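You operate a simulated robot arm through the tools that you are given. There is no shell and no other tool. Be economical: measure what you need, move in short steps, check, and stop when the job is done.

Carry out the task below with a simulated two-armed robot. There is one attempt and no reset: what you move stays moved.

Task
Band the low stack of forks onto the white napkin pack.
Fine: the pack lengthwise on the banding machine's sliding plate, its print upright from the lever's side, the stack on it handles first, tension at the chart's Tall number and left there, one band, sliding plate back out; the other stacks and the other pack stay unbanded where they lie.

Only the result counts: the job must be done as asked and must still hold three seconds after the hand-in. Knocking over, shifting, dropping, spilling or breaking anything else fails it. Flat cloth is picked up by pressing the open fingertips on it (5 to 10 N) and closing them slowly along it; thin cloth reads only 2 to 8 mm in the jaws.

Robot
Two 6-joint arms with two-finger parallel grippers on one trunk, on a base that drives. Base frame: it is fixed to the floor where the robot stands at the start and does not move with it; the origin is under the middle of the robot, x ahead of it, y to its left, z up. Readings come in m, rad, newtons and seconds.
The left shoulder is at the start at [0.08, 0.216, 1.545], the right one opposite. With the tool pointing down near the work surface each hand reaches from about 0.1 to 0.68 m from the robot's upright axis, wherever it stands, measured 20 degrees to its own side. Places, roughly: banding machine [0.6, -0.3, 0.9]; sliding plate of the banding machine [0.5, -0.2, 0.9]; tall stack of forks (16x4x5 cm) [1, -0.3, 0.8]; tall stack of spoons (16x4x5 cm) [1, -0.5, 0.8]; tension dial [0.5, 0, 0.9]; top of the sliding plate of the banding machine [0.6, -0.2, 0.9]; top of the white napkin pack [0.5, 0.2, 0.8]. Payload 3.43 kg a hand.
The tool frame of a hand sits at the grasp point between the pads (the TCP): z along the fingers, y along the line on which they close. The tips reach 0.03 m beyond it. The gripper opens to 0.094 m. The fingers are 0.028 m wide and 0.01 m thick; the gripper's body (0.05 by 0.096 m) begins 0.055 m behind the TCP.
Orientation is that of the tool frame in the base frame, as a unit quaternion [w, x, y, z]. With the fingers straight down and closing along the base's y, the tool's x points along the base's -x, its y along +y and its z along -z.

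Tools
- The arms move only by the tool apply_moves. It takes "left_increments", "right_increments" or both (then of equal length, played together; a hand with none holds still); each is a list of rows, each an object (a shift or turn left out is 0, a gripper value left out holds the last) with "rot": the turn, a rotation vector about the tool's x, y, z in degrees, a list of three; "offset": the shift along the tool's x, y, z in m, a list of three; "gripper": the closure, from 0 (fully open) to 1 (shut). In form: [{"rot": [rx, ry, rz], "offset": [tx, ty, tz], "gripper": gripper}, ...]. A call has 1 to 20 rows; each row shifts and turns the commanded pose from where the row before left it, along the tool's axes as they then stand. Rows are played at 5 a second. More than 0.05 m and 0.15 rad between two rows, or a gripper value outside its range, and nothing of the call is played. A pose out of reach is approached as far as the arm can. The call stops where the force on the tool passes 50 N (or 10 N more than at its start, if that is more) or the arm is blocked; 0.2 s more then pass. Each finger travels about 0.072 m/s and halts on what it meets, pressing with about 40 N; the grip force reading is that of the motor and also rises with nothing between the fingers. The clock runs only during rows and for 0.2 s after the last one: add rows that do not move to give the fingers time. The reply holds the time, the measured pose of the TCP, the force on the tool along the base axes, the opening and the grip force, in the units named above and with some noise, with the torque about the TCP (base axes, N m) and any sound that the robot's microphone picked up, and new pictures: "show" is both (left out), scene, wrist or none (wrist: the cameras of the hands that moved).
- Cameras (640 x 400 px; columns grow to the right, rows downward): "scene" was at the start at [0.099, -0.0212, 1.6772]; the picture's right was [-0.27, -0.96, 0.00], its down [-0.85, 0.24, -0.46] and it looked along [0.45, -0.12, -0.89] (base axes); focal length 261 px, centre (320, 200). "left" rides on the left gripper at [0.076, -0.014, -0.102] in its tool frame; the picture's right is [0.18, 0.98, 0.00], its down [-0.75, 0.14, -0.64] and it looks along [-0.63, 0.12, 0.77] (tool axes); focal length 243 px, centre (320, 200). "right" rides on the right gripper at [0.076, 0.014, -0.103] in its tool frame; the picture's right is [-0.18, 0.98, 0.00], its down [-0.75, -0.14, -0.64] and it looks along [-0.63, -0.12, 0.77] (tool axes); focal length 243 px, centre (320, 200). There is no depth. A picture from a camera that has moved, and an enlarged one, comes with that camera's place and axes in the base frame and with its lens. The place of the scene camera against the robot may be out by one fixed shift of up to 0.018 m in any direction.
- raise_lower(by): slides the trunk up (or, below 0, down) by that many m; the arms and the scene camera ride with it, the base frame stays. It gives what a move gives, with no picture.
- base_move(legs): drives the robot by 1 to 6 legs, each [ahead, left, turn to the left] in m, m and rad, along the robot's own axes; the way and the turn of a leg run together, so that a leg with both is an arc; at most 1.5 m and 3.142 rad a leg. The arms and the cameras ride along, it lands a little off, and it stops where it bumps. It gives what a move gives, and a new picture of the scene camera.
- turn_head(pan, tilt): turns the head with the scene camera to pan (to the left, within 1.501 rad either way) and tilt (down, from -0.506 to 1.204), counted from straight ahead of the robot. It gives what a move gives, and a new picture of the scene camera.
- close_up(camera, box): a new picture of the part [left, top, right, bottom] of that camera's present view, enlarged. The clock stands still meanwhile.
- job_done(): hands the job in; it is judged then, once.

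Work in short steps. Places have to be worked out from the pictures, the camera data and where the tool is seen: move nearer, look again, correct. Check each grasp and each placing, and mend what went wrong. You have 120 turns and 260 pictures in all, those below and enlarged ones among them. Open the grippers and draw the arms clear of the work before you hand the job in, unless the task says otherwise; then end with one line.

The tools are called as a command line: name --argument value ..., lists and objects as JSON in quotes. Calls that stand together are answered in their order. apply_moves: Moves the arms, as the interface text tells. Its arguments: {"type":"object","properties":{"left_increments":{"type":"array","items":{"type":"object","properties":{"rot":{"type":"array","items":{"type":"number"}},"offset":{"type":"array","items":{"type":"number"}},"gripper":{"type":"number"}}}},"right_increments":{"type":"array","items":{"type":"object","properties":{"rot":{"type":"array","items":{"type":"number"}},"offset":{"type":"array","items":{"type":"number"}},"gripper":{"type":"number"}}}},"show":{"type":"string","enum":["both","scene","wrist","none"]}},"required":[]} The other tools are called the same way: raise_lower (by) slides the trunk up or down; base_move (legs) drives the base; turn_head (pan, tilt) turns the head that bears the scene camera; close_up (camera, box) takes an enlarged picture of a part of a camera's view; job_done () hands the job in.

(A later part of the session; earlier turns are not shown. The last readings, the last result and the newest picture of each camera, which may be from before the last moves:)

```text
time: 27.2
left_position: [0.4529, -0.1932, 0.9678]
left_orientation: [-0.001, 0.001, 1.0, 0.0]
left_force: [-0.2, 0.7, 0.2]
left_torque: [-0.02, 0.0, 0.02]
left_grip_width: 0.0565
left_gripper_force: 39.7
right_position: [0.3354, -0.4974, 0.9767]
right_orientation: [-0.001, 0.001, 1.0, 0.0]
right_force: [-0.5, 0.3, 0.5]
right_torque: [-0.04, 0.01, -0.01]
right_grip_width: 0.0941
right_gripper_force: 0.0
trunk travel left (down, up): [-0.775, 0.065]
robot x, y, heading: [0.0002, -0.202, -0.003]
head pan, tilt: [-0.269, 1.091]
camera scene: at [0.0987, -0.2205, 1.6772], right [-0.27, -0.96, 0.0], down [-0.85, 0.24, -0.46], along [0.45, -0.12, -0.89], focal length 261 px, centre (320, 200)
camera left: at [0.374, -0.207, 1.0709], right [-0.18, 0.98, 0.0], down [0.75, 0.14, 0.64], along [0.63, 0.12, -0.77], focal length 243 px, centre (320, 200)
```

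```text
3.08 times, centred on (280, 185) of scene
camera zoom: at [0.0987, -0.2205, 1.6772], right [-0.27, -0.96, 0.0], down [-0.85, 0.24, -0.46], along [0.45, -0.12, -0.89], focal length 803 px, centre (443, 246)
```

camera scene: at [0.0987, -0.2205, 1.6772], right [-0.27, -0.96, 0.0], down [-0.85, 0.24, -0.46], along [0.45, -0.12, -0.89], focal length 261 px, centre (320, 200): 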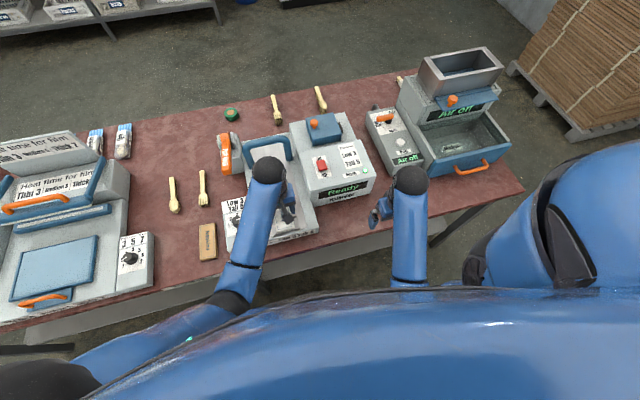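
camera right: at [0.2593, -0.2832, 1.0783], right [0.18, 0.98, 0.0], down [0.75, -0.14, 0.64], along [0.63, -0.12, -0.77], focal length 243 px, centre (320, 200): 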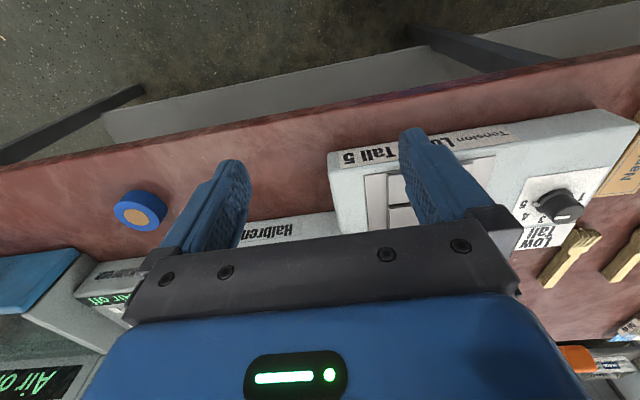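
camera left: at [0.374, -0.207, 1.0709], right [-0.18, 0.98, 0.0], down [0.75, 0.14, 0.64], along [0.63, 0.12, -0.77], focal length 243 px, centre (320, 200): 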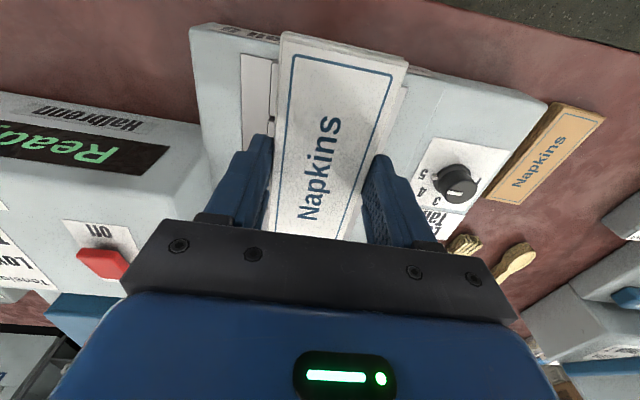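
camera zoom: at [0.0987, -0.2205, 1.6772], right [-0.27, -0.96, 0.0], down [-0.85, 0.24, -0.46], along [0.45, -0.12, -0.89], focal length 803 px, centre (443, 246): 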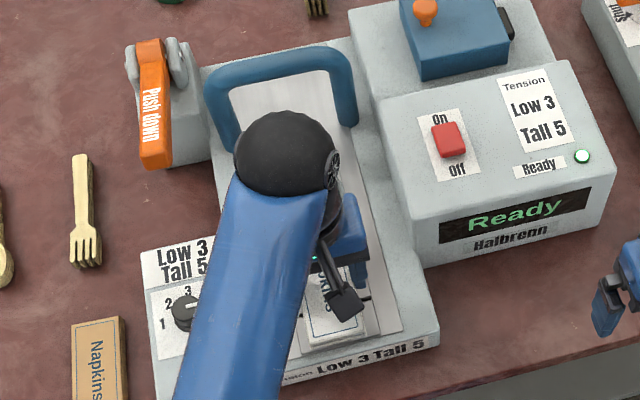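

Move forward to x≈0.56 over the slot and descend to TCP≈0.905 (bottom ≈0.875).

apply_moves --left_increments '[{"offset": [-0.036, 0, 0]}, {"offset": [-0.036, 0, 0]}, {"offset": [-0.034, 0, 0]}, {"offset": [0, 0.001, 0.03]}, {"offset": [0, 0, 0.03]}, {}]' --show "both"

close_up --camera "scene" --box '[210, 130, 330, 230]'

```text
time: 28.6
left_position: [0.5583, -0.1899, 0.9055]
left_orientation: [0.0, 0.002, 1.0, 0.0]
left_force: [-0.4, -0.1, 0.0]
left_torque: [0.01, 0.02, 0.0]
left_grip_width: 0.0564
left_gripper_force: 40.0
right_position: [0.3353, -0.498, 0.9767]
right_orientation: [0.0, 0.001, 1.0, 0.0]
right_force: [-0.1, -0.4, 0.5]
right_torque: [-0.02, 0.02, 0.01]
right_grip_width: 0.0942
right_gripper_force: 0.0
trunk travel left (down, up): [-0.775, 0.065]
robot x, y, heading: [0.0003, -0.2006, 0.001]
head pan, tilt: [-0.269, 1.091]
camera scene: at [0.099, -0.2212, 1.6772], right [-0.27, -0.96, 0.0], down [-0.85, 0.24, -0.46], along [0.45, -0.12, -0.89], focal length 261 px, centre (320, 200)
camera left: at [0.4804, -0.2036, 1.0089], right [-0.18, 0.98, 0.0], down [0.75, 0.14, 0.64], along [0.63, 0.12, -0.77], focal length 243 px, centre (320, 200)
```

scene: 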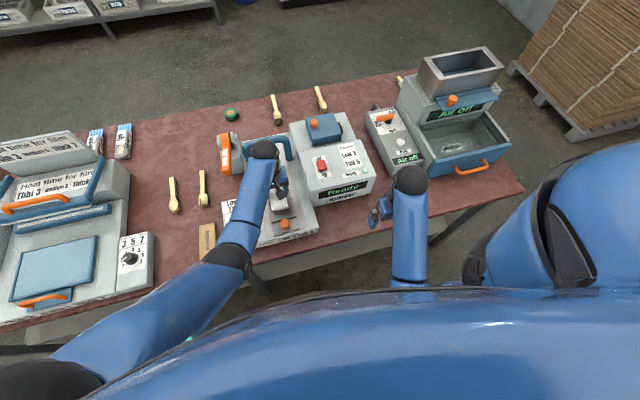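
left: 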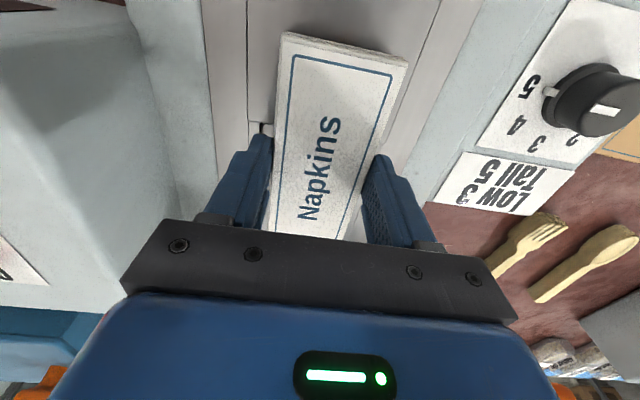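

```text
4.00 times, centred on (270, 180) of scene
camera zoom: at [0.099, -0.2212, 1.6772], right [-0.27, -0.96, 0.0], down [-0.85, 0.24, -0.46], along [0.45, -0.12, -0.89], focal length 1044 px, centre (520, 280)
```

zoom: 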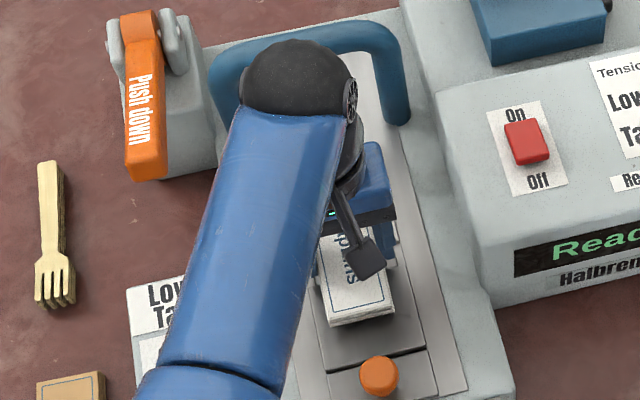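

Alignment over slot and plate looks good. Lower in small steps until contact.

apply_moves --left_increments '[{"offset": [0.002, -0.001, 0.008]}, {"offset": [0, 0, 0.005]}]' --show "none"

```text
time: 29.2
left_position: [0.557, -0.1915, 0.8937]
left_orientation: [0.0, 0.002, 1.0, 0.0]
left_force: [0.6, 0.1, 0.2]
left_torque: [-0.01, -0.06, -0.03]
left_grip_width: 0.0564
left_gripper_force: 40.1
right_position: [0.3349, -0.4977, 0.9764]
right_orientation: [0.0, 0.001, 1.0, 0.0]
right_force: [0.0, -0.5, -0.8]
right_torque: [-0.05, 0.01, 0.03]
right_grip_width: 0.094
right_gripper_force: 0.0
trunk travel left (down, up): [-0.775, 0.065]
robot x, y, heading: [-0.0001, -0.1987, -0.004]
head pan, tilt: [-0.269, 1.091]
```

No contact yet; go lower 3 mm at a time.

apply_moves --left_increments '[{"offset": [0, 0, 0.003]}, {"offset": [0, 0, 0.003]}]' --show "none"

```text
time: 29.8
left_position: [0.5563, -0.1919, 0.8941]
left_orientation: [0.005, 0.001, 1.0, 0.0]
left_force: [0.9, 6.5, 37.9]
left_torque: [1.04, 1.15, -0.32]
left_grip_width: 0.0566
left_gripper_force: 39.6
right_position: [0.3324, -0.4968, 0.9786]
right_orientation: [0.002, 0.0, 1.0, 0.0]
right_force: [-0.2, 0.1, -0.2]
right_torque: [0.0, 0.0, 0.01]
right_grip_width: 0.0942
right_gripper_force: 0.0
trunk travel left (down, up): [-0.775, 0.065]
robot x, y, heading: [-0.0023, -0.2029, -0.005]
head pan, tilt: [-0.269, 1.091]
```

Contact: plate top ≈0.864. Relieve 5 mm, open slightly, and lift off.

apply_moves --left_increments '[{"offset": [0, 0, -0.005]}, {"gripper": 0.25}, {}, {"offset": [0, 0, -0.02]}, {"offset": [0, 0, -0.03]}, {"offset": [0.03, 0.03, -0.01]}, {"offset": [0.04, 0.02, 0]}, {"offset": [0.02, 0.04, 0]}, {"offset": [0, 0.045, 0]}, {"offset": [0, 0.045, 0], "gripper": 0}]' --show "both"

close_up --camera "scene" --box '[200, 130, 330, 240]'

```text
time: 32.0
left_position: [0.4667, -0.0109, 0.952]
left_orientation: [0.0, 0.002, 1.0, -0.001]
left_force: [0.5, 0.3, 0.6]
left_torque: [0.0, 0.03, -0.02]
left_grip_width: 0.0939
left_gripper_force: 0.0
right_position: [0.3343, -0.4966, 0.9754]
right_orientation: [0.0, 0.0, 1.0, 0.0]
right_force: [0.3, -0.2, 0.1]
right_torque: [-0.02, 0.01, 0.01]
right_grip_width: 0.0941
right_gripper_force: 0.0
trunk travel left (down, up): [-0.775, 0.065]
robot x, y, heading: [-0.0002, -0.1998, -0.002]
head pan, tilt: [-0.269, 1.091]
camera scene: at [0.0987, -0.2194, 1.6772], right [-0.27, -0.96, 0.0], down [-0.85, 0.24, -0.46], along [0.45, -0.12, -0.89], focal length 261 px, centre (320, 200)
camera left: at [0.3891, -0.0251, 1.0548], right [-0.18, 0.98, 0.0], down [0.75, 0.14, 0.64], along [0.63, 0.12, -0.77], focal length 243 px, centre (320, 200)
```

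scene: 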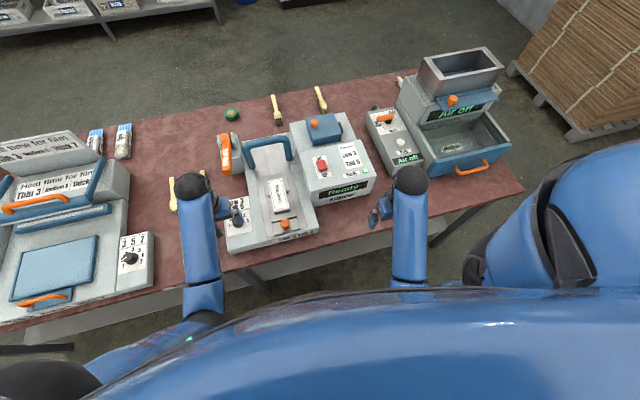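
left: 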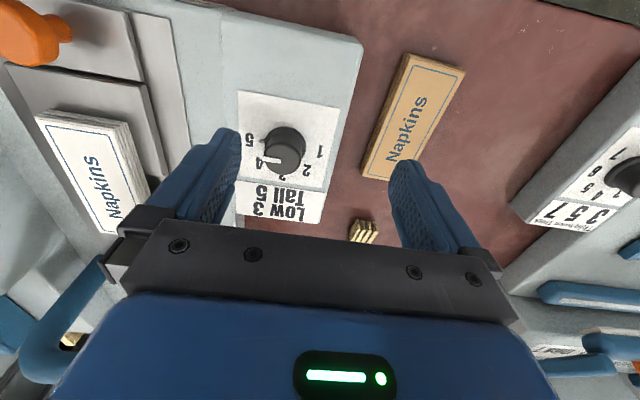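

```text
3.64 times, centred on (265, 185) of scene
camera zoom: at [0.0987, -0.2194, 1.6772], right [-0.27, -0.96, 0.0], down [-0.85, 0.24, -0.46], along [0.45, -0.12, -0.89], focal length 949 px, centre (520, 254)
```

zoom: 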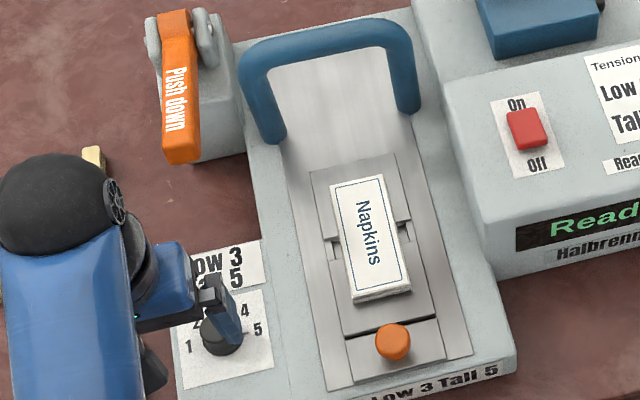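

Pack sits well on the plate, print orientation correct. To reach the forks (x≈0.71) and lever I drive 0.1 m left and 0.08 m ahead.

base_move --legs '[[0, 0.1, 0], [0.08, 0, 0]]'

```text
time: 33.8
left_position: [0.5399, 0.0865, 0.9566]
left_orientation: [0.003, 0.001, 1.0, 0.001]
left_force: [-0.5, -0.5, -0.8]
left_torque: [0.04, -0.04, 0.0]
left_grip_width: 0.0941
left_gripper_force: 0.2
right_position: [0.407, -0.3976, 0.9768]
right_orientation: [0.003, 0.001, 1.0, 0.001]
right_force: [-0.7, -0.4, -0.4]
right_torque: [-0.01, -0.03, 0.01]
right_grip_width: 0.0939
right_gripper_force: 0.0
trunk travel left (down, up): [-0.775, 0.065]
robot x, y, heading: [0.0799, -0.1008, 0.001]
head pan, tilt: [-0.269, 1.091]
camera scene: at [0.1651, -0.1237, 1.678], right [-0.27, -0.96, 0.0], down [-0.85, 0.24, -0.47], along [0.45, -0.12, -0.88], focal length 261 px, centre (320, 200)
```

scene: 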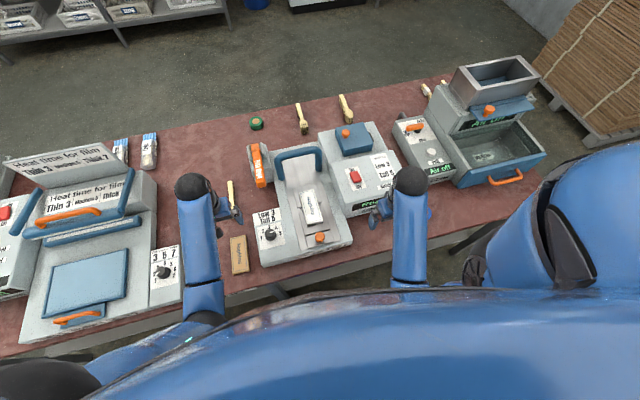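

No bump. Look with the left wrist camera at the fork stack.

close_up --camera "left" --box '[0, 0, 640, 400]'

close_up --camera "scene" --box '[200, 120, 320, 220]'

```text
1.00 times, centred on (320, 200) of left (not enlarged: the box is as wide or as high as the picture)
camera zoom: at [0.4601, 0.0727, 1.0584], right [-0.18, 0.98, 0.0], down [0.75, 0.14, 0.65], along [0.64, 0.12, -0.76], focal length 243 px, centre (320, 200)
```

zoom: 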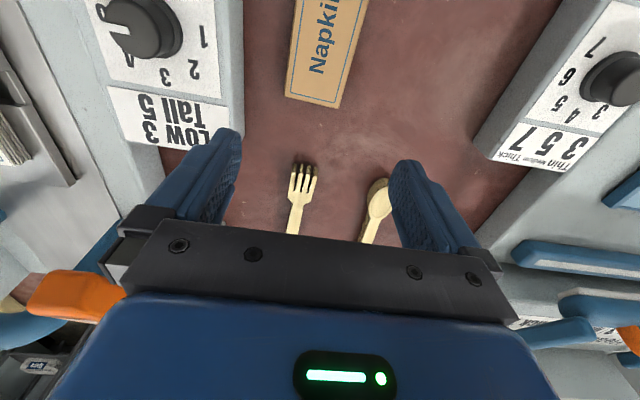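

```text
4.00 times, centred on (260, 170) of scene
camera zoom: at [0.1651, -0.1237, 1.678], right [-0.27, -0.96, 0.0], down [-0.85, 0.24, -0.47], along [0.45, -0.12, -0.88], focal length 1044 px, centre (560, 320)
```

zoom: 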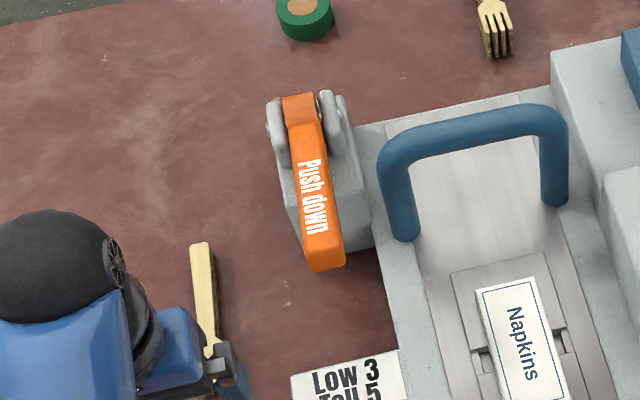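

Forks lie along x from ≈0.612 to 0.775 at y≈0.082, tines towards the robot. Move above the handle near x≈0.69 and descend to 0.88.

apply_moves --left_increments '[{"offset": [-0.038, -0.001, 0], "gripper": 0.3}, {"offset": [-0.038, -0.001, 0]}, {"offset": [-0.038, -0.001, 0]}, {"offset": [-0.036, -0.001, 0]}, {"offset": [0, 0, 0.04]}, {"offset": [0, 0, 0.035]}, {}]' --show "both"

```text
time: 35.4
left_position: [0.6954, 0.0847, 0.8763]
left_orientation: [-0.001, 0.001, 1.0, -0.001]
left_force: [0.1, 0.9, -0.3]
left_torque: [0.01, 0.0, -0.05]
left_grip_width: 0.0656
left_gripper_force: 0.0
right_position: [0.4139, -0.3964, 0.9757]
right_orientation: [-0.002, 0.001, 1.0, 0.0]
right_force: [-0.9, -0.1, -0.3]
right_torque: [0.02, 0.03, 0.02]
right_grip_width: 0.0941
right_gripper_force: 0.0
trunk travel left (down, up): [-0.775, 0.065]
robot x, y, heading: [0.0753, -0.0962, -0.005]
head pan, tilt: [-0.269, 1.091]
camera scene: at [0.1787, -0.1199, 1.6771], right [-0.27, -0.96, 0.0], down [-0.86, 0.24, -0.46], along [0.44, -0.12, -0.89], focal length 261 px, centre (320, 200)
camera left: at [0.6171, 0.0712, 0.9792], right [-0.18, 0.98, 0.0], down [0.75, 0.14, 0.64], along [0.63, 0.12, -0.77], focal length 243 px, centre (320, 200)
```

scene: 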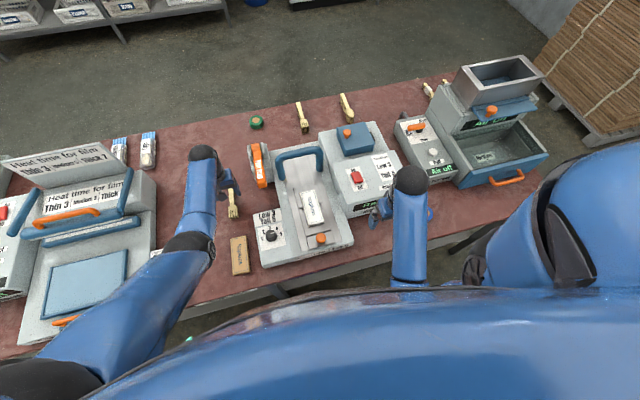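
left: 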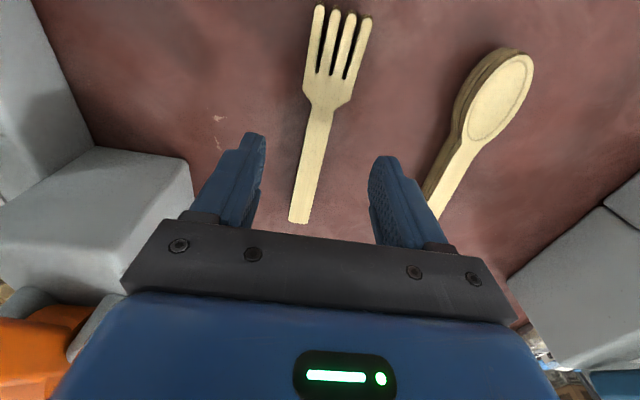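

Fork centre ≈[0.699,0.0825]; handle begins at x≈0.673. Descend onto the handle and close.

apply_moves --left_increments '[{"offset": [0, -0.002, 0.022]}, {"offset": [0, 0, 0.02]}, {"gripper": 0.5}, {"gripper": 0.65}, {"gripper": 0.8}, {"gripper": 0.95}, {}, {}]' --show "wrist"

```text
time: 37.2
left_position: [0.6952, 0.0827, 0.8353]
left_orientation: [0.0, 0.001, 1.0, -0.001]
left_force: [0.4, 0.5, 1.4]
left_torque: [0.0, -0.09, 0.06]
left_grip_width: 0.0161
left_gripper_force: 39.7
right_position: [0.4136, -0.3947, 0.9755]
right_orientation: [-0.001, 0.001, 1.0, -0.001]
right_force: [-0.2, -0.6, 0.1]
right_torque: [0.0, 0.01, -0.01]
right_grip_width: 0.0938
right_gripper_force: 0.1
trunk travel left (down, up): [-0.775, 0.065]
robot x, y, heading: [0.08, -0.0984, -0.003]
head pan, tilt: [-0.269, 1.091]
camera left: at [0.6172, 0.0695, 0.9384], right [-0.18, 0.98, 0.0], down [0.75, 0.14, 0.64], along [0.63, 0.12, -0.77], focal length 243 px, centre (320, 200)
```

left: 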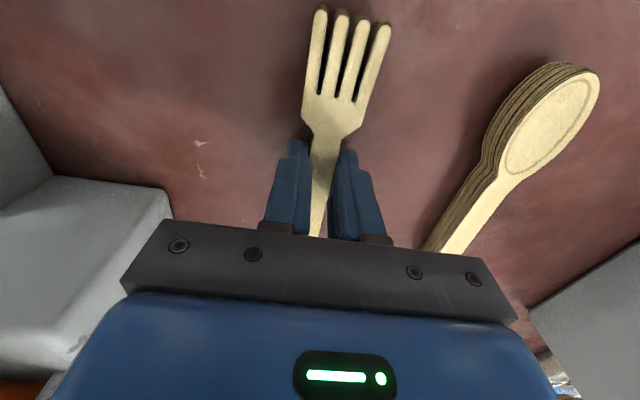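

Stack gripped at the handle (16 mm). Lift and pull back to x≈0.53, clear of the lever.

apply_moves --left_increments '[{"offset": [0, 0, -0.03]}, {"offset": [0, 0, -0.04]}, {"offset": [0, 0, -0.04]}, {"offset": [0.04, 0, -0.015]}, {"offset": [0.04, 0, 0]}, {"offset": [0.04, 0, 0]}, {"offset": [0.04, 0, 0]}, {}]' --show "both"

```text
time: 39.0
left_position: [0.534, 0.0843, 0.9599]
left_orientation: [-0.001, 0.001, 1.0, 0.0]
left_force: [-0.7, 0.1, -0.5]
left_torque: [0.01, -0.01, 0.02]
left_grip_width: 0.0163
left_gripper_force: 39.8
right_position: [0.4138, -0.3958, 0.9764]
right_orientation: [-0.001, 0.0, 1.0, 0.001]
right_force: [-0.8, 0.6, 0.4]
right_torque: [-0.02, 0.03, 0.0]
right_grip_width: 0.0941
right_gripper_force: 0.1
trunk travel left (down, up): [-0.775, 0.065]
robot x, y, heading: [0.0754, -0.0963, -0.002]
head pan, tilt: [-0.269, 1.091]
camera scene: at [0.1772, -0.12, 1.6772], right [-0.27, -0.96, 0.0], down [-0.85, 0.24, -0.46], along [0.45, -0.12, -0.89], focal length 261 px, centre (320, 200)
camera left: at [0.4558, 0.0691, 1.0626], right [-0.18, 0.98, 0.0], down [0.75, 0.14, 0.64], along [0.63, 0.12, -0.77], focal length 243 px, centre (320, 200)
```

scene: 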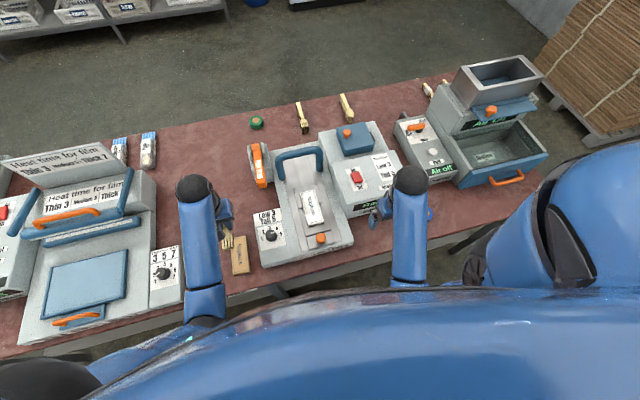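
left: 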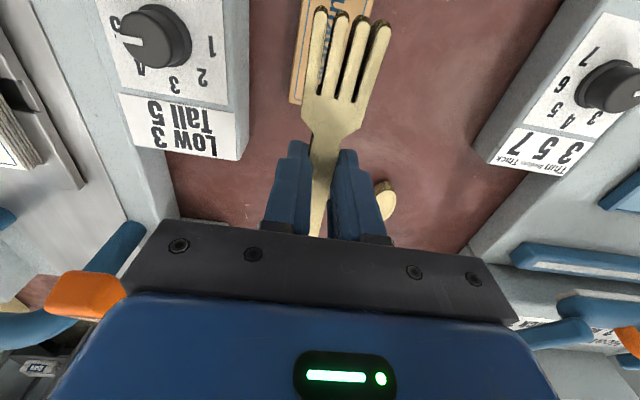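

Stack held. Carry across to y≈−0.192 over the pack.

apply_moves --left_increments '[{"offset": [0, -0.04, 0]}, {"offset": [0, -0.04, 0]}, {"offset": [0, -0.04, 0]}, {"offset": [0, -0.04, 0]}, {"offset": [0, -0.04, 0]}, {"offset": [-0.01, -0.04, 0]}, {"offset": [-0.009, -0.036, 0]}, {}]' --show "both"

close_up --camera "scene" --box '[240, 130, 370, 260]'

```text
time: 40.8
left_position: [0.5514, -0.1961, 0.9575]
left_orientation: [0.001, 0.002, 1.0, 0.0]
left_force: [0.9, 0.7, -0.7]
left_torque: [-0.01, 0.0, -0.02]
left_grip_width: 0.0163
left_gripper_force: 40.2
right_position: [0.4127, -0.3958, 0.9764]
right_orientation: [0.001, 0.001, 1.0, 0.0]
right_force: [-0.4, 0.6, 0.1]
right_torque: [0.04, 0.0, 0.0]
right_grip_width: 0.094
right_gripper_force: 0.1
trunk travel left (down, up): [-0.775, 0.065]
robot x, y, heading: [0.0779, -0.0974, -0.002]
head pan, tilt: [-0.269, 1.091]
camera scene: at [0.1766, -0.1198, 1.6772], right [-0.27, -0.96, 0.0], down [-0.85, 0.24, -0.46], along [0.45, -0.12, -0.89], focal length 261 px, centre (320, 200)
camera left: at [0.4739, -0.2092, 1.0606], right [-0.18, 0.98, 0.0], down [0.75, 0.14, 0.64], along [0.63, 0.12, -0.77], focal length 243 px, centre (320, 200)
```

scene: 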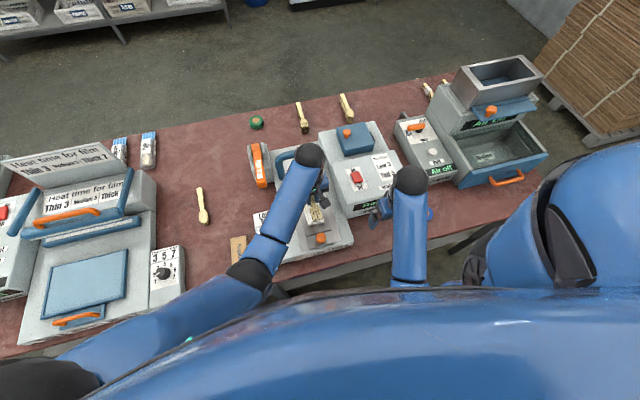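
left: 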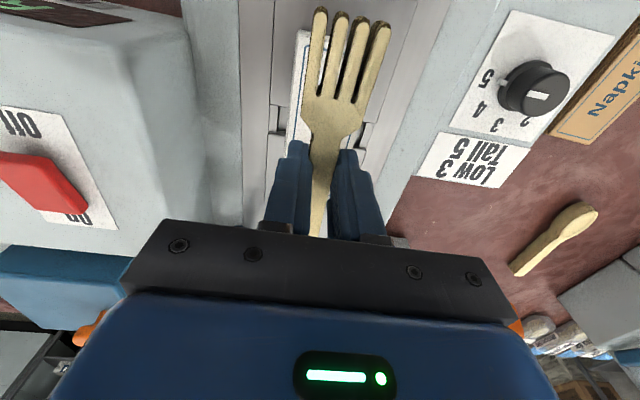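

```text
3.08 times, centred on (305, 195) of scene
camera zoom: at [0.1766, -0.1198, 1.6772], right [-0.27, -0.96, 0.0], down [-0.85, 0.24, -0.46], along [0.45, -0.12, -0.89], focal length 803 px, centre (366, 215)
```

zoom: 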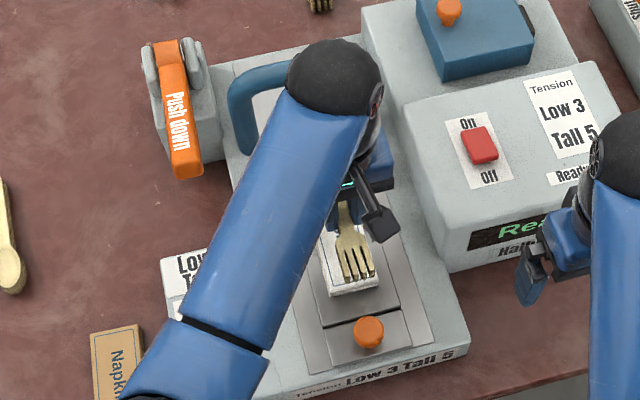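

Fork is over the pack; shift +4 mm in y and lower to just above the pack.

apply_moves --left_increments '[{"offset": [-0.001, 0.004, 0.015]}, {"offset": [0, 0, 0.015]}, {"offset": [0, 0, 0.004]}]' --show "wrist"

```text
time: 41.6
left_position: [0.5544, -0.1911, 0.9252]
left_orientation: [-0.001, 0.002, 1.0, 0.0]
left_force: [-0.1, 0.3, 0.5]
left_torque: [0.0, -0.02, -0.02]
left_grip_width: 0.0161
left_gripper_force: 40.2
right_position: [0.412, -0.397, 0.9759]
right_orientation: [-0.001, 0.001, 1.0, 0.0]
right_force: [0.2, 0.2, -0.1]
right_torque: [-0.01, -0.02, -0.01]
right_grip_width: 0.0939
right_gripper_force: 0.1
trunk travel left (down, up): [-0.775, 0.065]
robot x, y, heading: [0.0811, -0.0965, 0.001]
head pan, tilt: [-0.269, 1.091]
camera left: at [0.4763, -0.2039, 1.0281], right [-0.18, 0.98, 0.0], down [0.75, 0.14, 0.64], along [0.63, 0.12, -0.77], focal length 243 px, centre (320, 200)
```

left: 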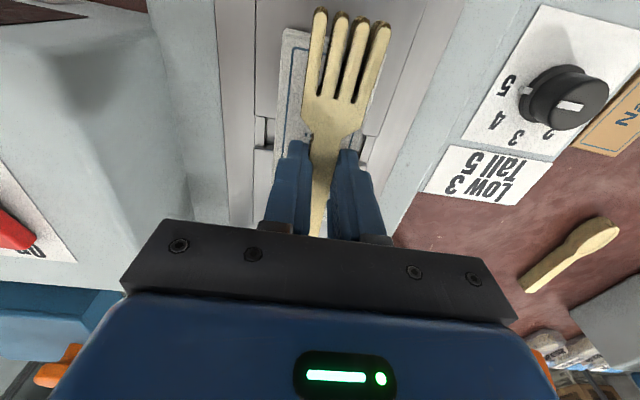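

Still free. Lower in 2 mm steps until contact.

apply_moves --left_increments '[{"offset": [0, 0, 0.003]}, {"offset": [0, 0, 0.003]}, {"offset": [0, 0, 0.002]}]' --show "none"

```text
time: 42.4
left_position: [0.5555, -0.1896, 0.9176]
left_orientation: [0.0, 0.001, 1.0, 0.0]
left_force: [-0.6, -0.9, -0.3]
left_torque: [0.01, 0.03, 0.01]
left_grip_width: 0.0162
left_gripper_force: 39.9
right_position: [0.4138, -0.3963, 0.9759]
right_orientation: [-0.001, 0.0, 1.0, 0.0]
right_force: [0.7, -0.1, -0.8]
right_torque: [-0.02, 0.0, 0.03]
right_grip_width: 0.0937
right_gripper_force: 0.0
trunk travel left (down, up): [-0.775, 0.065]
robot x, y, heading: [0.0765, -0.0973, -0.002]
head pan, tilt: [-0.269, 1.091]
```

Still no contact; continue by 2 mm.

apply_moves --left_increments '[{"offset": [0, 0, 0.002]}, {"offset": [0, 0, 0.002]}]' --show "none"

```text
time: 43.0
left_position: [0.5552, -0.1896, 0.9152]
left_orientation: [0.002, 0.0, 1.0, -0.001]
left_force: [0.0, 1.7, 15.0]
left_torque: [0.09, 0.36, -0.01]
left_grip_width: 0.0162
left_gripper_force: 40.3
right_position: [0.4133, -0.3956, 0.9766]
right_orientation: [0.0, 0.001, 1.0, 0.001]
right_force: [0.1, 0.1, -0.4]
right_torque: [-0.01, 0.0, 0.01]
right_grip_width: 0.0939
right_gripper_force: 0.1
trunk travel left (down, up): [-0.775, 0.065]
robot x, y, heading: [0.0793, -0.1029, -0.003]
head pan, tilt: [-0.269, 1.091]
```

Contact (15 N). Relieve a touch, open slowly, lift and withdraw.

apply_moves --left_increments '[{"offset": [0, 0, -0.001]}, {"gripper": 0.75}, {"gripper": 0.6}, {"gripper": 0.5}, {}, {"offset": [0, 0, -0.02]}, {"offset": [0, 0, -0.03]}, {"offset": [0.03, 0.03, 0]}, {"offset": [0.03, 0.03, 0]}, {"offset": [0.02, 0.04, 0]}, {"offset": [0.02, 0.04, 0]}, {"offset": [0, 0.04, 0]}]' --show "both"

close_up --camera "scene" --box '[240, 130, 370, 260]'

```text
time: 45.6
left_position: [0.4547, -0.0071, 0.9655]
left_orientation: [0.001, 0.001, 1.0, -0.001]
left_force: [0.0, 0.3, 0.1]
left_torque: [0.01, -0.03, -0.05]
left_grip_width: 0.0469
left_gripper_force: 0.1
right_position: [0.4129, -0.3956, 0.9763]
right_orientation: [0.0, 0.001, 1.0, 0.0]
right_force: [-0.3, 0.8, 0.1]
right_torque: [0.0, -0.01, -0.02]
right_grip_width: 0.0939
right_gripper_force: 0.0
trunk travel left (down, up): [-0.775, 0.065]
robot x, y, heading: [0.0771, -0.0984, -0.0]
head pan, tilt: [-0.269, 1.091]
camera scene: at [0.1764, -0.1186, 1.6773], right [-0.27, -0.96, 0.0], down [-0.85, 0.24, -0.46], along [0.45, -0.12, -0.89], focal length 261 px, centre (320, 200)
camera left: at [0.3771, -0.0214, 1.0691], right [-0.18, 0.98, 0.0], down [0.75, 0.14, 0.64], along [0.63, 0.12, -0.77], focal length 243 px, centre (320, 200)
```

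scene: 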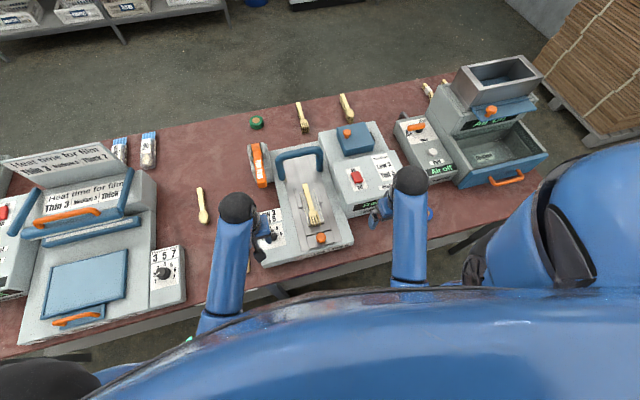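
left: 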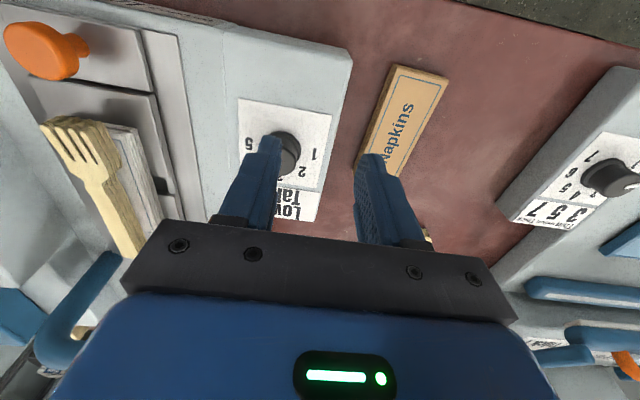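

```text
3.08 times, centred on (305, 195) of scene
camera zoom: at [0.1764, -0.1186, 1.6773], right [-0.27, -0.96, 0.0], down [-0.85, 0.24, -0.46], along [0.45, -0.12, -0.89], focal length 803 px, centre (366, 215)
```

zoom: 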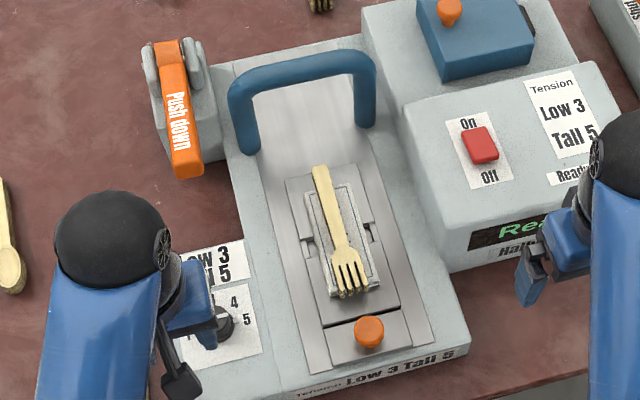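

Stack lies on the pack, handles toward the arch. Next: bring the right hand behind the plate's orange knob (≈[0.448,-0.191]) and look; move the left aside.

apply_moves --right_increments '[{"offset": [0.01, 0.04, 0]}, {"offset": [0.01, 0.04, 0]}, {"offset": [0.01, 0.04, 0]}, {"offset": [0.005, 0.04, 0]}, {"offset": [0, 0.04, 0]}]' --left_increments '[{"offset": [0, 0.03, 0]}, {"offset": [0, 0.03, 0]}, {"offset": [0, 0.03, 0]}, {"offset": [0, 0.03, 0]}, {}]' --show "both"

```text
time: 46.8
left_position: [0.4579, 0.1114, 0.9638]
left_orientation: [-0.001, 0.001, 1.0, -0.001]
left_force: [-0.1, 0.1, -0.3]
left_torque: [0.0, -0.01, 0.01]
left_grip_width: 0.0468
left_gripper_force: 0.1
right_position: [0.3805, -0.195, 0.9766]
right_orientation: [-0.001, 0.001, 1.0, 0.0]
right_force: [0.6, 0.0, -0.3]
right_torque: [-0.01, -0.04, 0.04]
right_grip_width: 0.094
right_gripper_force: 0.0
trunk travel left (down, up): [-0.775, 0.065]
robot x, y, heading: [0.0768, -0.0977, -0.002]
head pan, tilt: [-0.269, 1.091]
camera scene: at [0.1778, -0.1184, 1.6772], right [-0.27, -0.96, 0.0], down [-0.85, 0.24, -0.46], along [0.45, -0.12, -0.89], focal length 261 px, centre (320, 200)
camera right: at [0.3044, -0.1811, 1.0778], right [0.19, 0.98, 0.0], down [0.75, -0.14, 0.64], along [0.63, -0.12, -0.77], focal length 243 px, centre (320, 200)
camera left: at [0.3798, 0.0974, 1.0671], right [-0.18, 0.98, 0.0], down [0.75, 0.14, 0.64], along [0.63, 0.12, -0.77], focal length 243 px, centre (320, 200)
```

scene: 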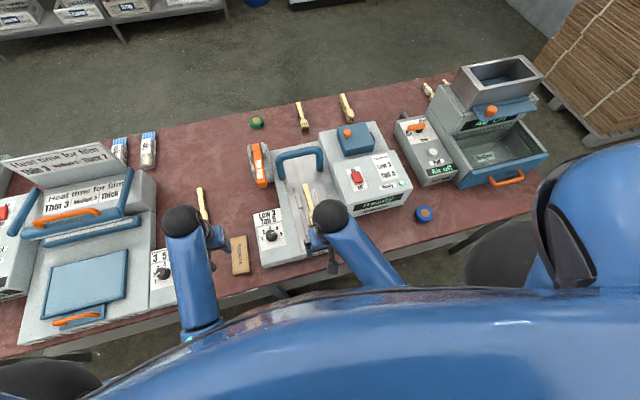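
right: 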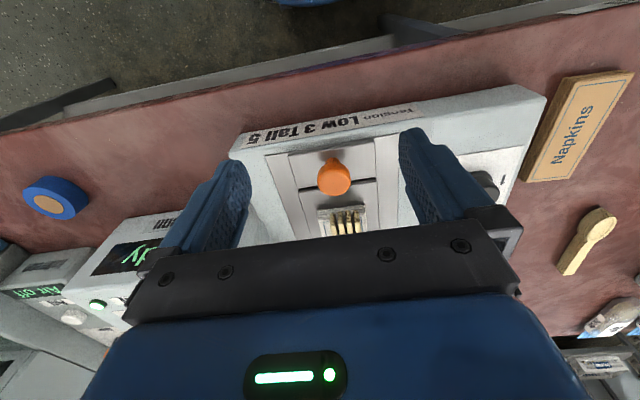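
left: 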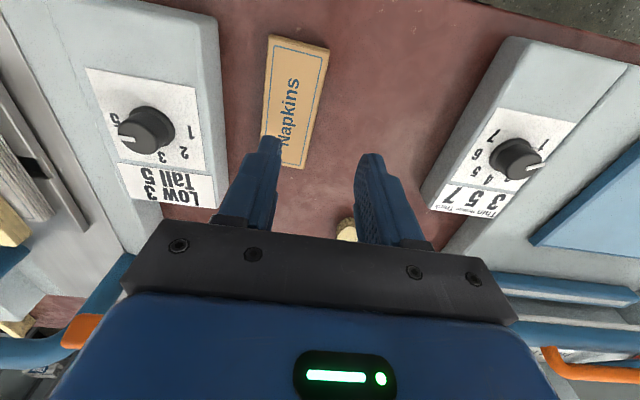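

Knob ≈[0.445,-0.193]. Move above it and lower to 0.945, then check.

apply_moves --right_increments '[{"offset": [-0.033, 0.002, 0]}, {"offset": [-0.032, 0, 0]}, {"offset": [0, 0, 0.03]}, {}]' --show "both"

```text
time: 47.8
left_position: [0.4571, 0.1093, 0.9652]
left_orientation: [-0.001, 0.001, 1.0, 0.0]
left_force: [0.4, -0.5, -0.4]
left_torque: [0.02, -0.04, -0.02]
left_grip_width: 0.0469
left_gripper_force: 0.0
right_position: [0.4448, -0.194, 0.9459]
right_orientation: [0.001, 0.002, 1.0, 0.0]
right_force: [-0.1, 0.0, -0.6]
right_torque: [0.0, 0.05, 0.01]
right_grip_width: 0.0937
right_gripper_force: 0.1
trunk travel left (down, up): [-0.775, 0.065]
robot x, y, heading: [0.0797, -0.0999, -0.005]
head pan, tilt: [-0.269, 1.091]
camera scene: at [0.176, -0.1207, 1.6773], right [-0.27, -0.96, 0.0], down [-0.85, 0.24, -0.46], along [0.45, -0.12, -0.89], focal length 261 px, centre (320, 200)
camera right: at [0.3686, -0.1808, 1.0491], right [0.19, 0.98, 0.0], down [0.75, -0.14, 0.64], along [0.63, -0.12, -0.77], focal length 243 px, centre (320, 200)
```

scene: 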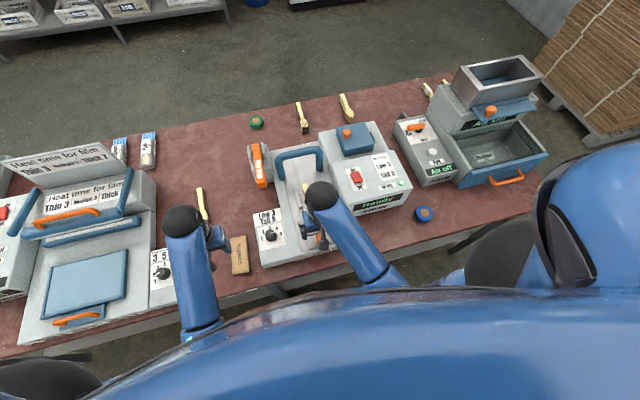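
right: 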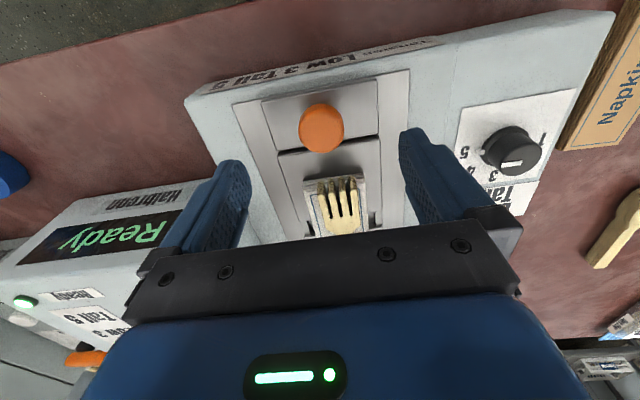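

Knob at ≈[0.44,-0.194,0.885]. Lower to 0.90 and grip it.

apply_moves --right_increments '[{"offset": [0.003, 0, 0.025]}, {"offset": [0, 0, 0.02]}, {"gripper": 0.3}, {"gripper": 0.5}, {"gripper": 0.7}, {"gripper": 0.9}, {}]' --show "wrist"

```text
time: 49.4
left_position: [0.4579, 0.1105, 0.964]
left_orientation: [0.0, 0.001, 1.0, 0.0]
left_force: [-0.3, 0.6, -0.7]
left_torque: [0.01, -0.01, -0.01]
left_grip_width: 0.0469
left_gripper_force: 0.1
right_position: [0.4403, -0.1923, 0.8992]
right_orientation: [-0.001, 0.001, 1.0, 0.0]
right_force: [-1.3, 6.0, -5.9]
right_torque: [0.23, -0.29, 0.05]
right_grip_width: 0.0314
right_gripper_force: 45.3
trunk travel left (down, up): [-0.775, 0.065]
robot x, y, heading: [0.0792, -0.0978, 0.004]
head pan, tilt: [-0.269, 1.091]
camera right: at [0.3645, -0.1788, 1.0021], right [0.18, 0.98, 0.0], down [0.75, -0.14, 0.64], along [0.63, -0.12, -0.77], focal length 243 px, centre (320, 200)
```

right: 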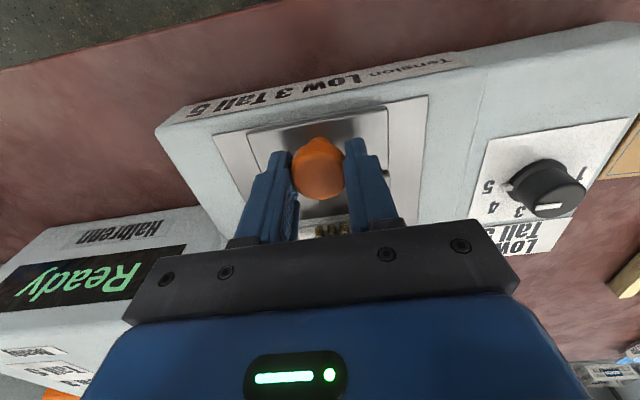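

Knob gripped. Slide plate in slowly, 6 cm first, and check.

apply_moves --right_increments '[{"offset": [-0.003, 0, 0]}, {"offset": [-0.005, 0, 0]}, {"offset": [-0.006, 0, 0]}, {"offset": [-0.006, 0, 0]}, {"offset": [-0.006, 0, 0]}, {"offset": [-0.006, 0, 0]}, {"offset": [-0.006, 0, 0]}, {"offset": [-0.006, 0, 0]}, {"offset": [-0.006, 0, 0]}, {"offset": [-0.005, 0, 0]}, {"offset": [-0.003, 0, 0]}]' --show "scene"

close_up --camera "scene" --box '[240, 130, 370, 260]'

```text
time: 51.8
left_position: [0.4596, 0.1107, 0.9628]
left_orientation: [-0.002, 0.001, 1.0, -0.001]
left_force: [0.5, -0.1, 0.1]
left_torque: [0.02, 0.0, 0.0]
left_grip_width: 0.0473
left_gripper_force: 0.2
right_position: [0.4996, -0.1923, 0.8995]
right_orientation: [-0.002, 0.0, 1.0, 0.0]
right_force: [-0.4, 8.9, -23.8]
right_torque: [0.15, 0.61, -0.19]
right_grip_width: 0.0315
right_gripper_force: 45.3
trunk travel left (down, up): [-0.775, 0.065]
robot x, y, heading: [0.0847, -0.0978, -0.001]
head pan, tilt: [-0.269, 1.091]
camera scene: at [0.1801, -0.1183, 1.6769], right [-0.27, -0.96, 0.0], down [-0.86, 0.24, -0.46], along [0.44, -0.12, -0.89], focal length 261 px, centre (320, 200)
```

scene: 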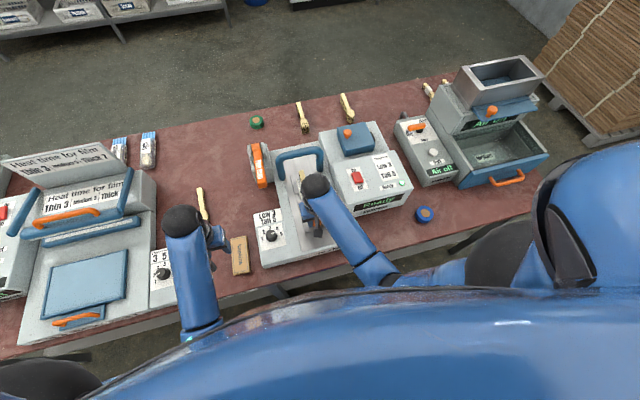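

```text
3.08 times, centred on (305, 195) of scene
camera zoom: at [0.1801, -0.1183, 1.6769], right [-0.27, -0.96, 0.0], down [-0.86, 0.24, -0.46], along [0.44, -0.12, -0.89], focal length 803 px, centre (366, 215)
```

zoom: 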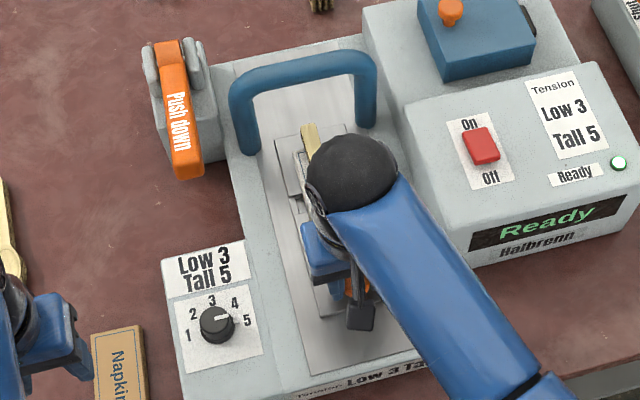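

Plate slides well. Continue ~9 cm more; it should stop at its end.

apply_moves --right_increments '[{"offset": [-0.003, 0, 0]}, {"offset": [-0.005, 0, 0]}, {"offset": [-0.006, 0, 0]}, {"offset": [-0.006, 0, 0]}, {"offset": [-0.006, 0, 0]}, {"offset": [-0.006, 0, 0]}, {"offset": [-0.006, 0, 0]}, {"offset": [-0.006, 0, 0]}, {"offset": [-0.006, 0, 0]}, {"offset": [-0.006, 0, 0]}, {"offset": [-0.006, 0, 0]}, {"offset": [-0.005, 0, 0]}, {"offset": [-0.003, 0, 0]}]' --show "both"

close_up --camera "scene" --box '[240, 130, 370, 260]'

```text
time: 54.6
left_position: [0.4596, 0.111, 0.9641]
left_orientation: [-0.002, 0.001, 1.0, -0.001]
left_force: [1.2, -0.1, 0.7]
left_torque: [-0.04, -0.02, 0.05]
left_grip_width: 0.0472
left_gripper_force: 0.0
right_position: [0.5697, -0.1912, 0.8999]
right_orientation: [-0.002, 0.002, 1.0, 0.0]
right_force: [0.3, 11.3, -23.6]
right_torque: [0.25, -0.21, -0.15]
right_grip_width: 0.0312
right_gripper_force: 45.0
trunk travel left (down, up): [-0.775, 0.065]
robot x, y, heading: [0.077, -0.1014, -0.006]
head pan, tilt: [-0.269, 1.091]
camera scene: at [0.1803, -0.1179, 1.6769], right [-0.27, -0.96, 0.0], down [-0.86, 0.24, -0.46], along [0.44, -0.12, -0.89], focal length 261 px, centre (320, 200)
camera right: at [0.4945, -0.1787, 1.0026], right [0.19, 0.98, 0.0], down [0.76, -0.14, 0.64], along [0.63, -0.12, -0.77], focal length 243 px, centre (320, 200)
```

scene: 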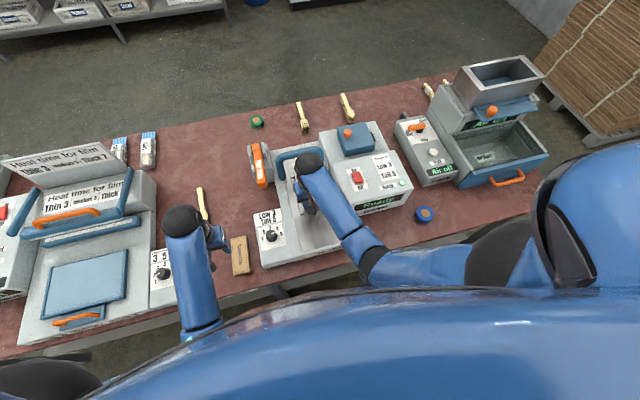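
right: 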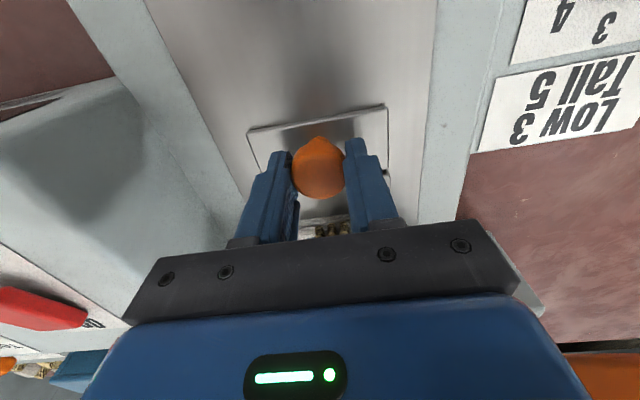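

```text
3.08 times, centred on (305, 195) of scene
camera zoom: at [0.1803, -0.1179, 1.6769], right [-0.27, -0.96, 0.0], down [-0.86, 0.24, -0.46], along [0.44, -0.12, -0.89], focal length 803 px, centre (366, 215)
```

zoom: 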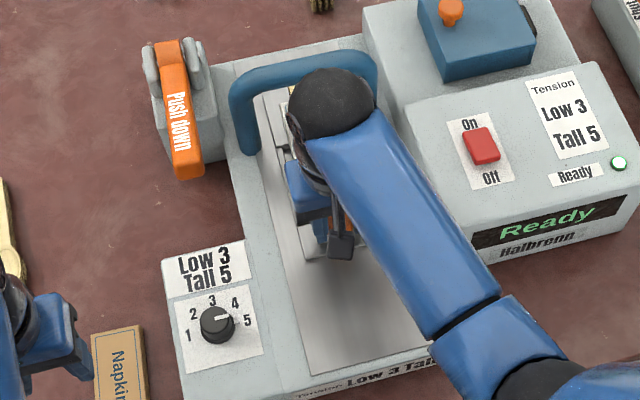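

Still free. Continue up to 4 cm more, watching for the stop.

apply_moves --right_increments '[{"offset": [-0.004, 0, 0]}, {"offset": [-0.004, 0, 0]}, {"offset": [-0.004, 0, 0]}, {"offset": [-0.004, 0, 0]}, {"offset": [-0.004, 0, 0]}, {}]' --show "wrist"

```text
time: 56.0
left_position: [0.4597, 0.1105, 0.9643]
left_orientation: [-0.002, 0.001, 1.0, -0.001]
left_force: [0.7, -1.0, -0.1]
left_torque: [-0.03, -0.01, -0.03]
left_grip_width: 0.0469
left_gripper_force: 0.1
right_position: [0.5896, -0.1926, 0.9005]
right_orientation: [-0.002, 0.0, 1.0, -0.001]
right_force: [1.0, 13.1, -21.6]
right_torque: [0.18, 0.33, 0.22]
right_grip_width: 0.031
right_gripper_force: 45.5
trunk travel left (down, up): [-0.775, 0.065]
robot x, y, heading: [0.0801, -0.0991, 0.002]
head pan, tilt: [-0.269, 1.091]
camera right: at [0.5139, -0.1787, 1.0027], right [0.18, 0.98, 0.0], down [0.76, -0.14, 0.64], along [0.63, -0.12, -0.77], focal length 243 px, centre (320, 200)
```

right: 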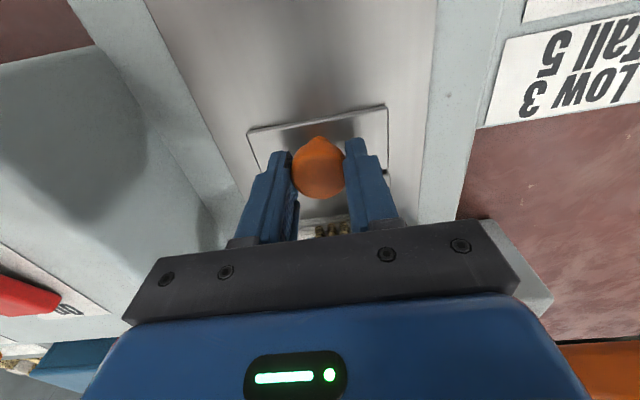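

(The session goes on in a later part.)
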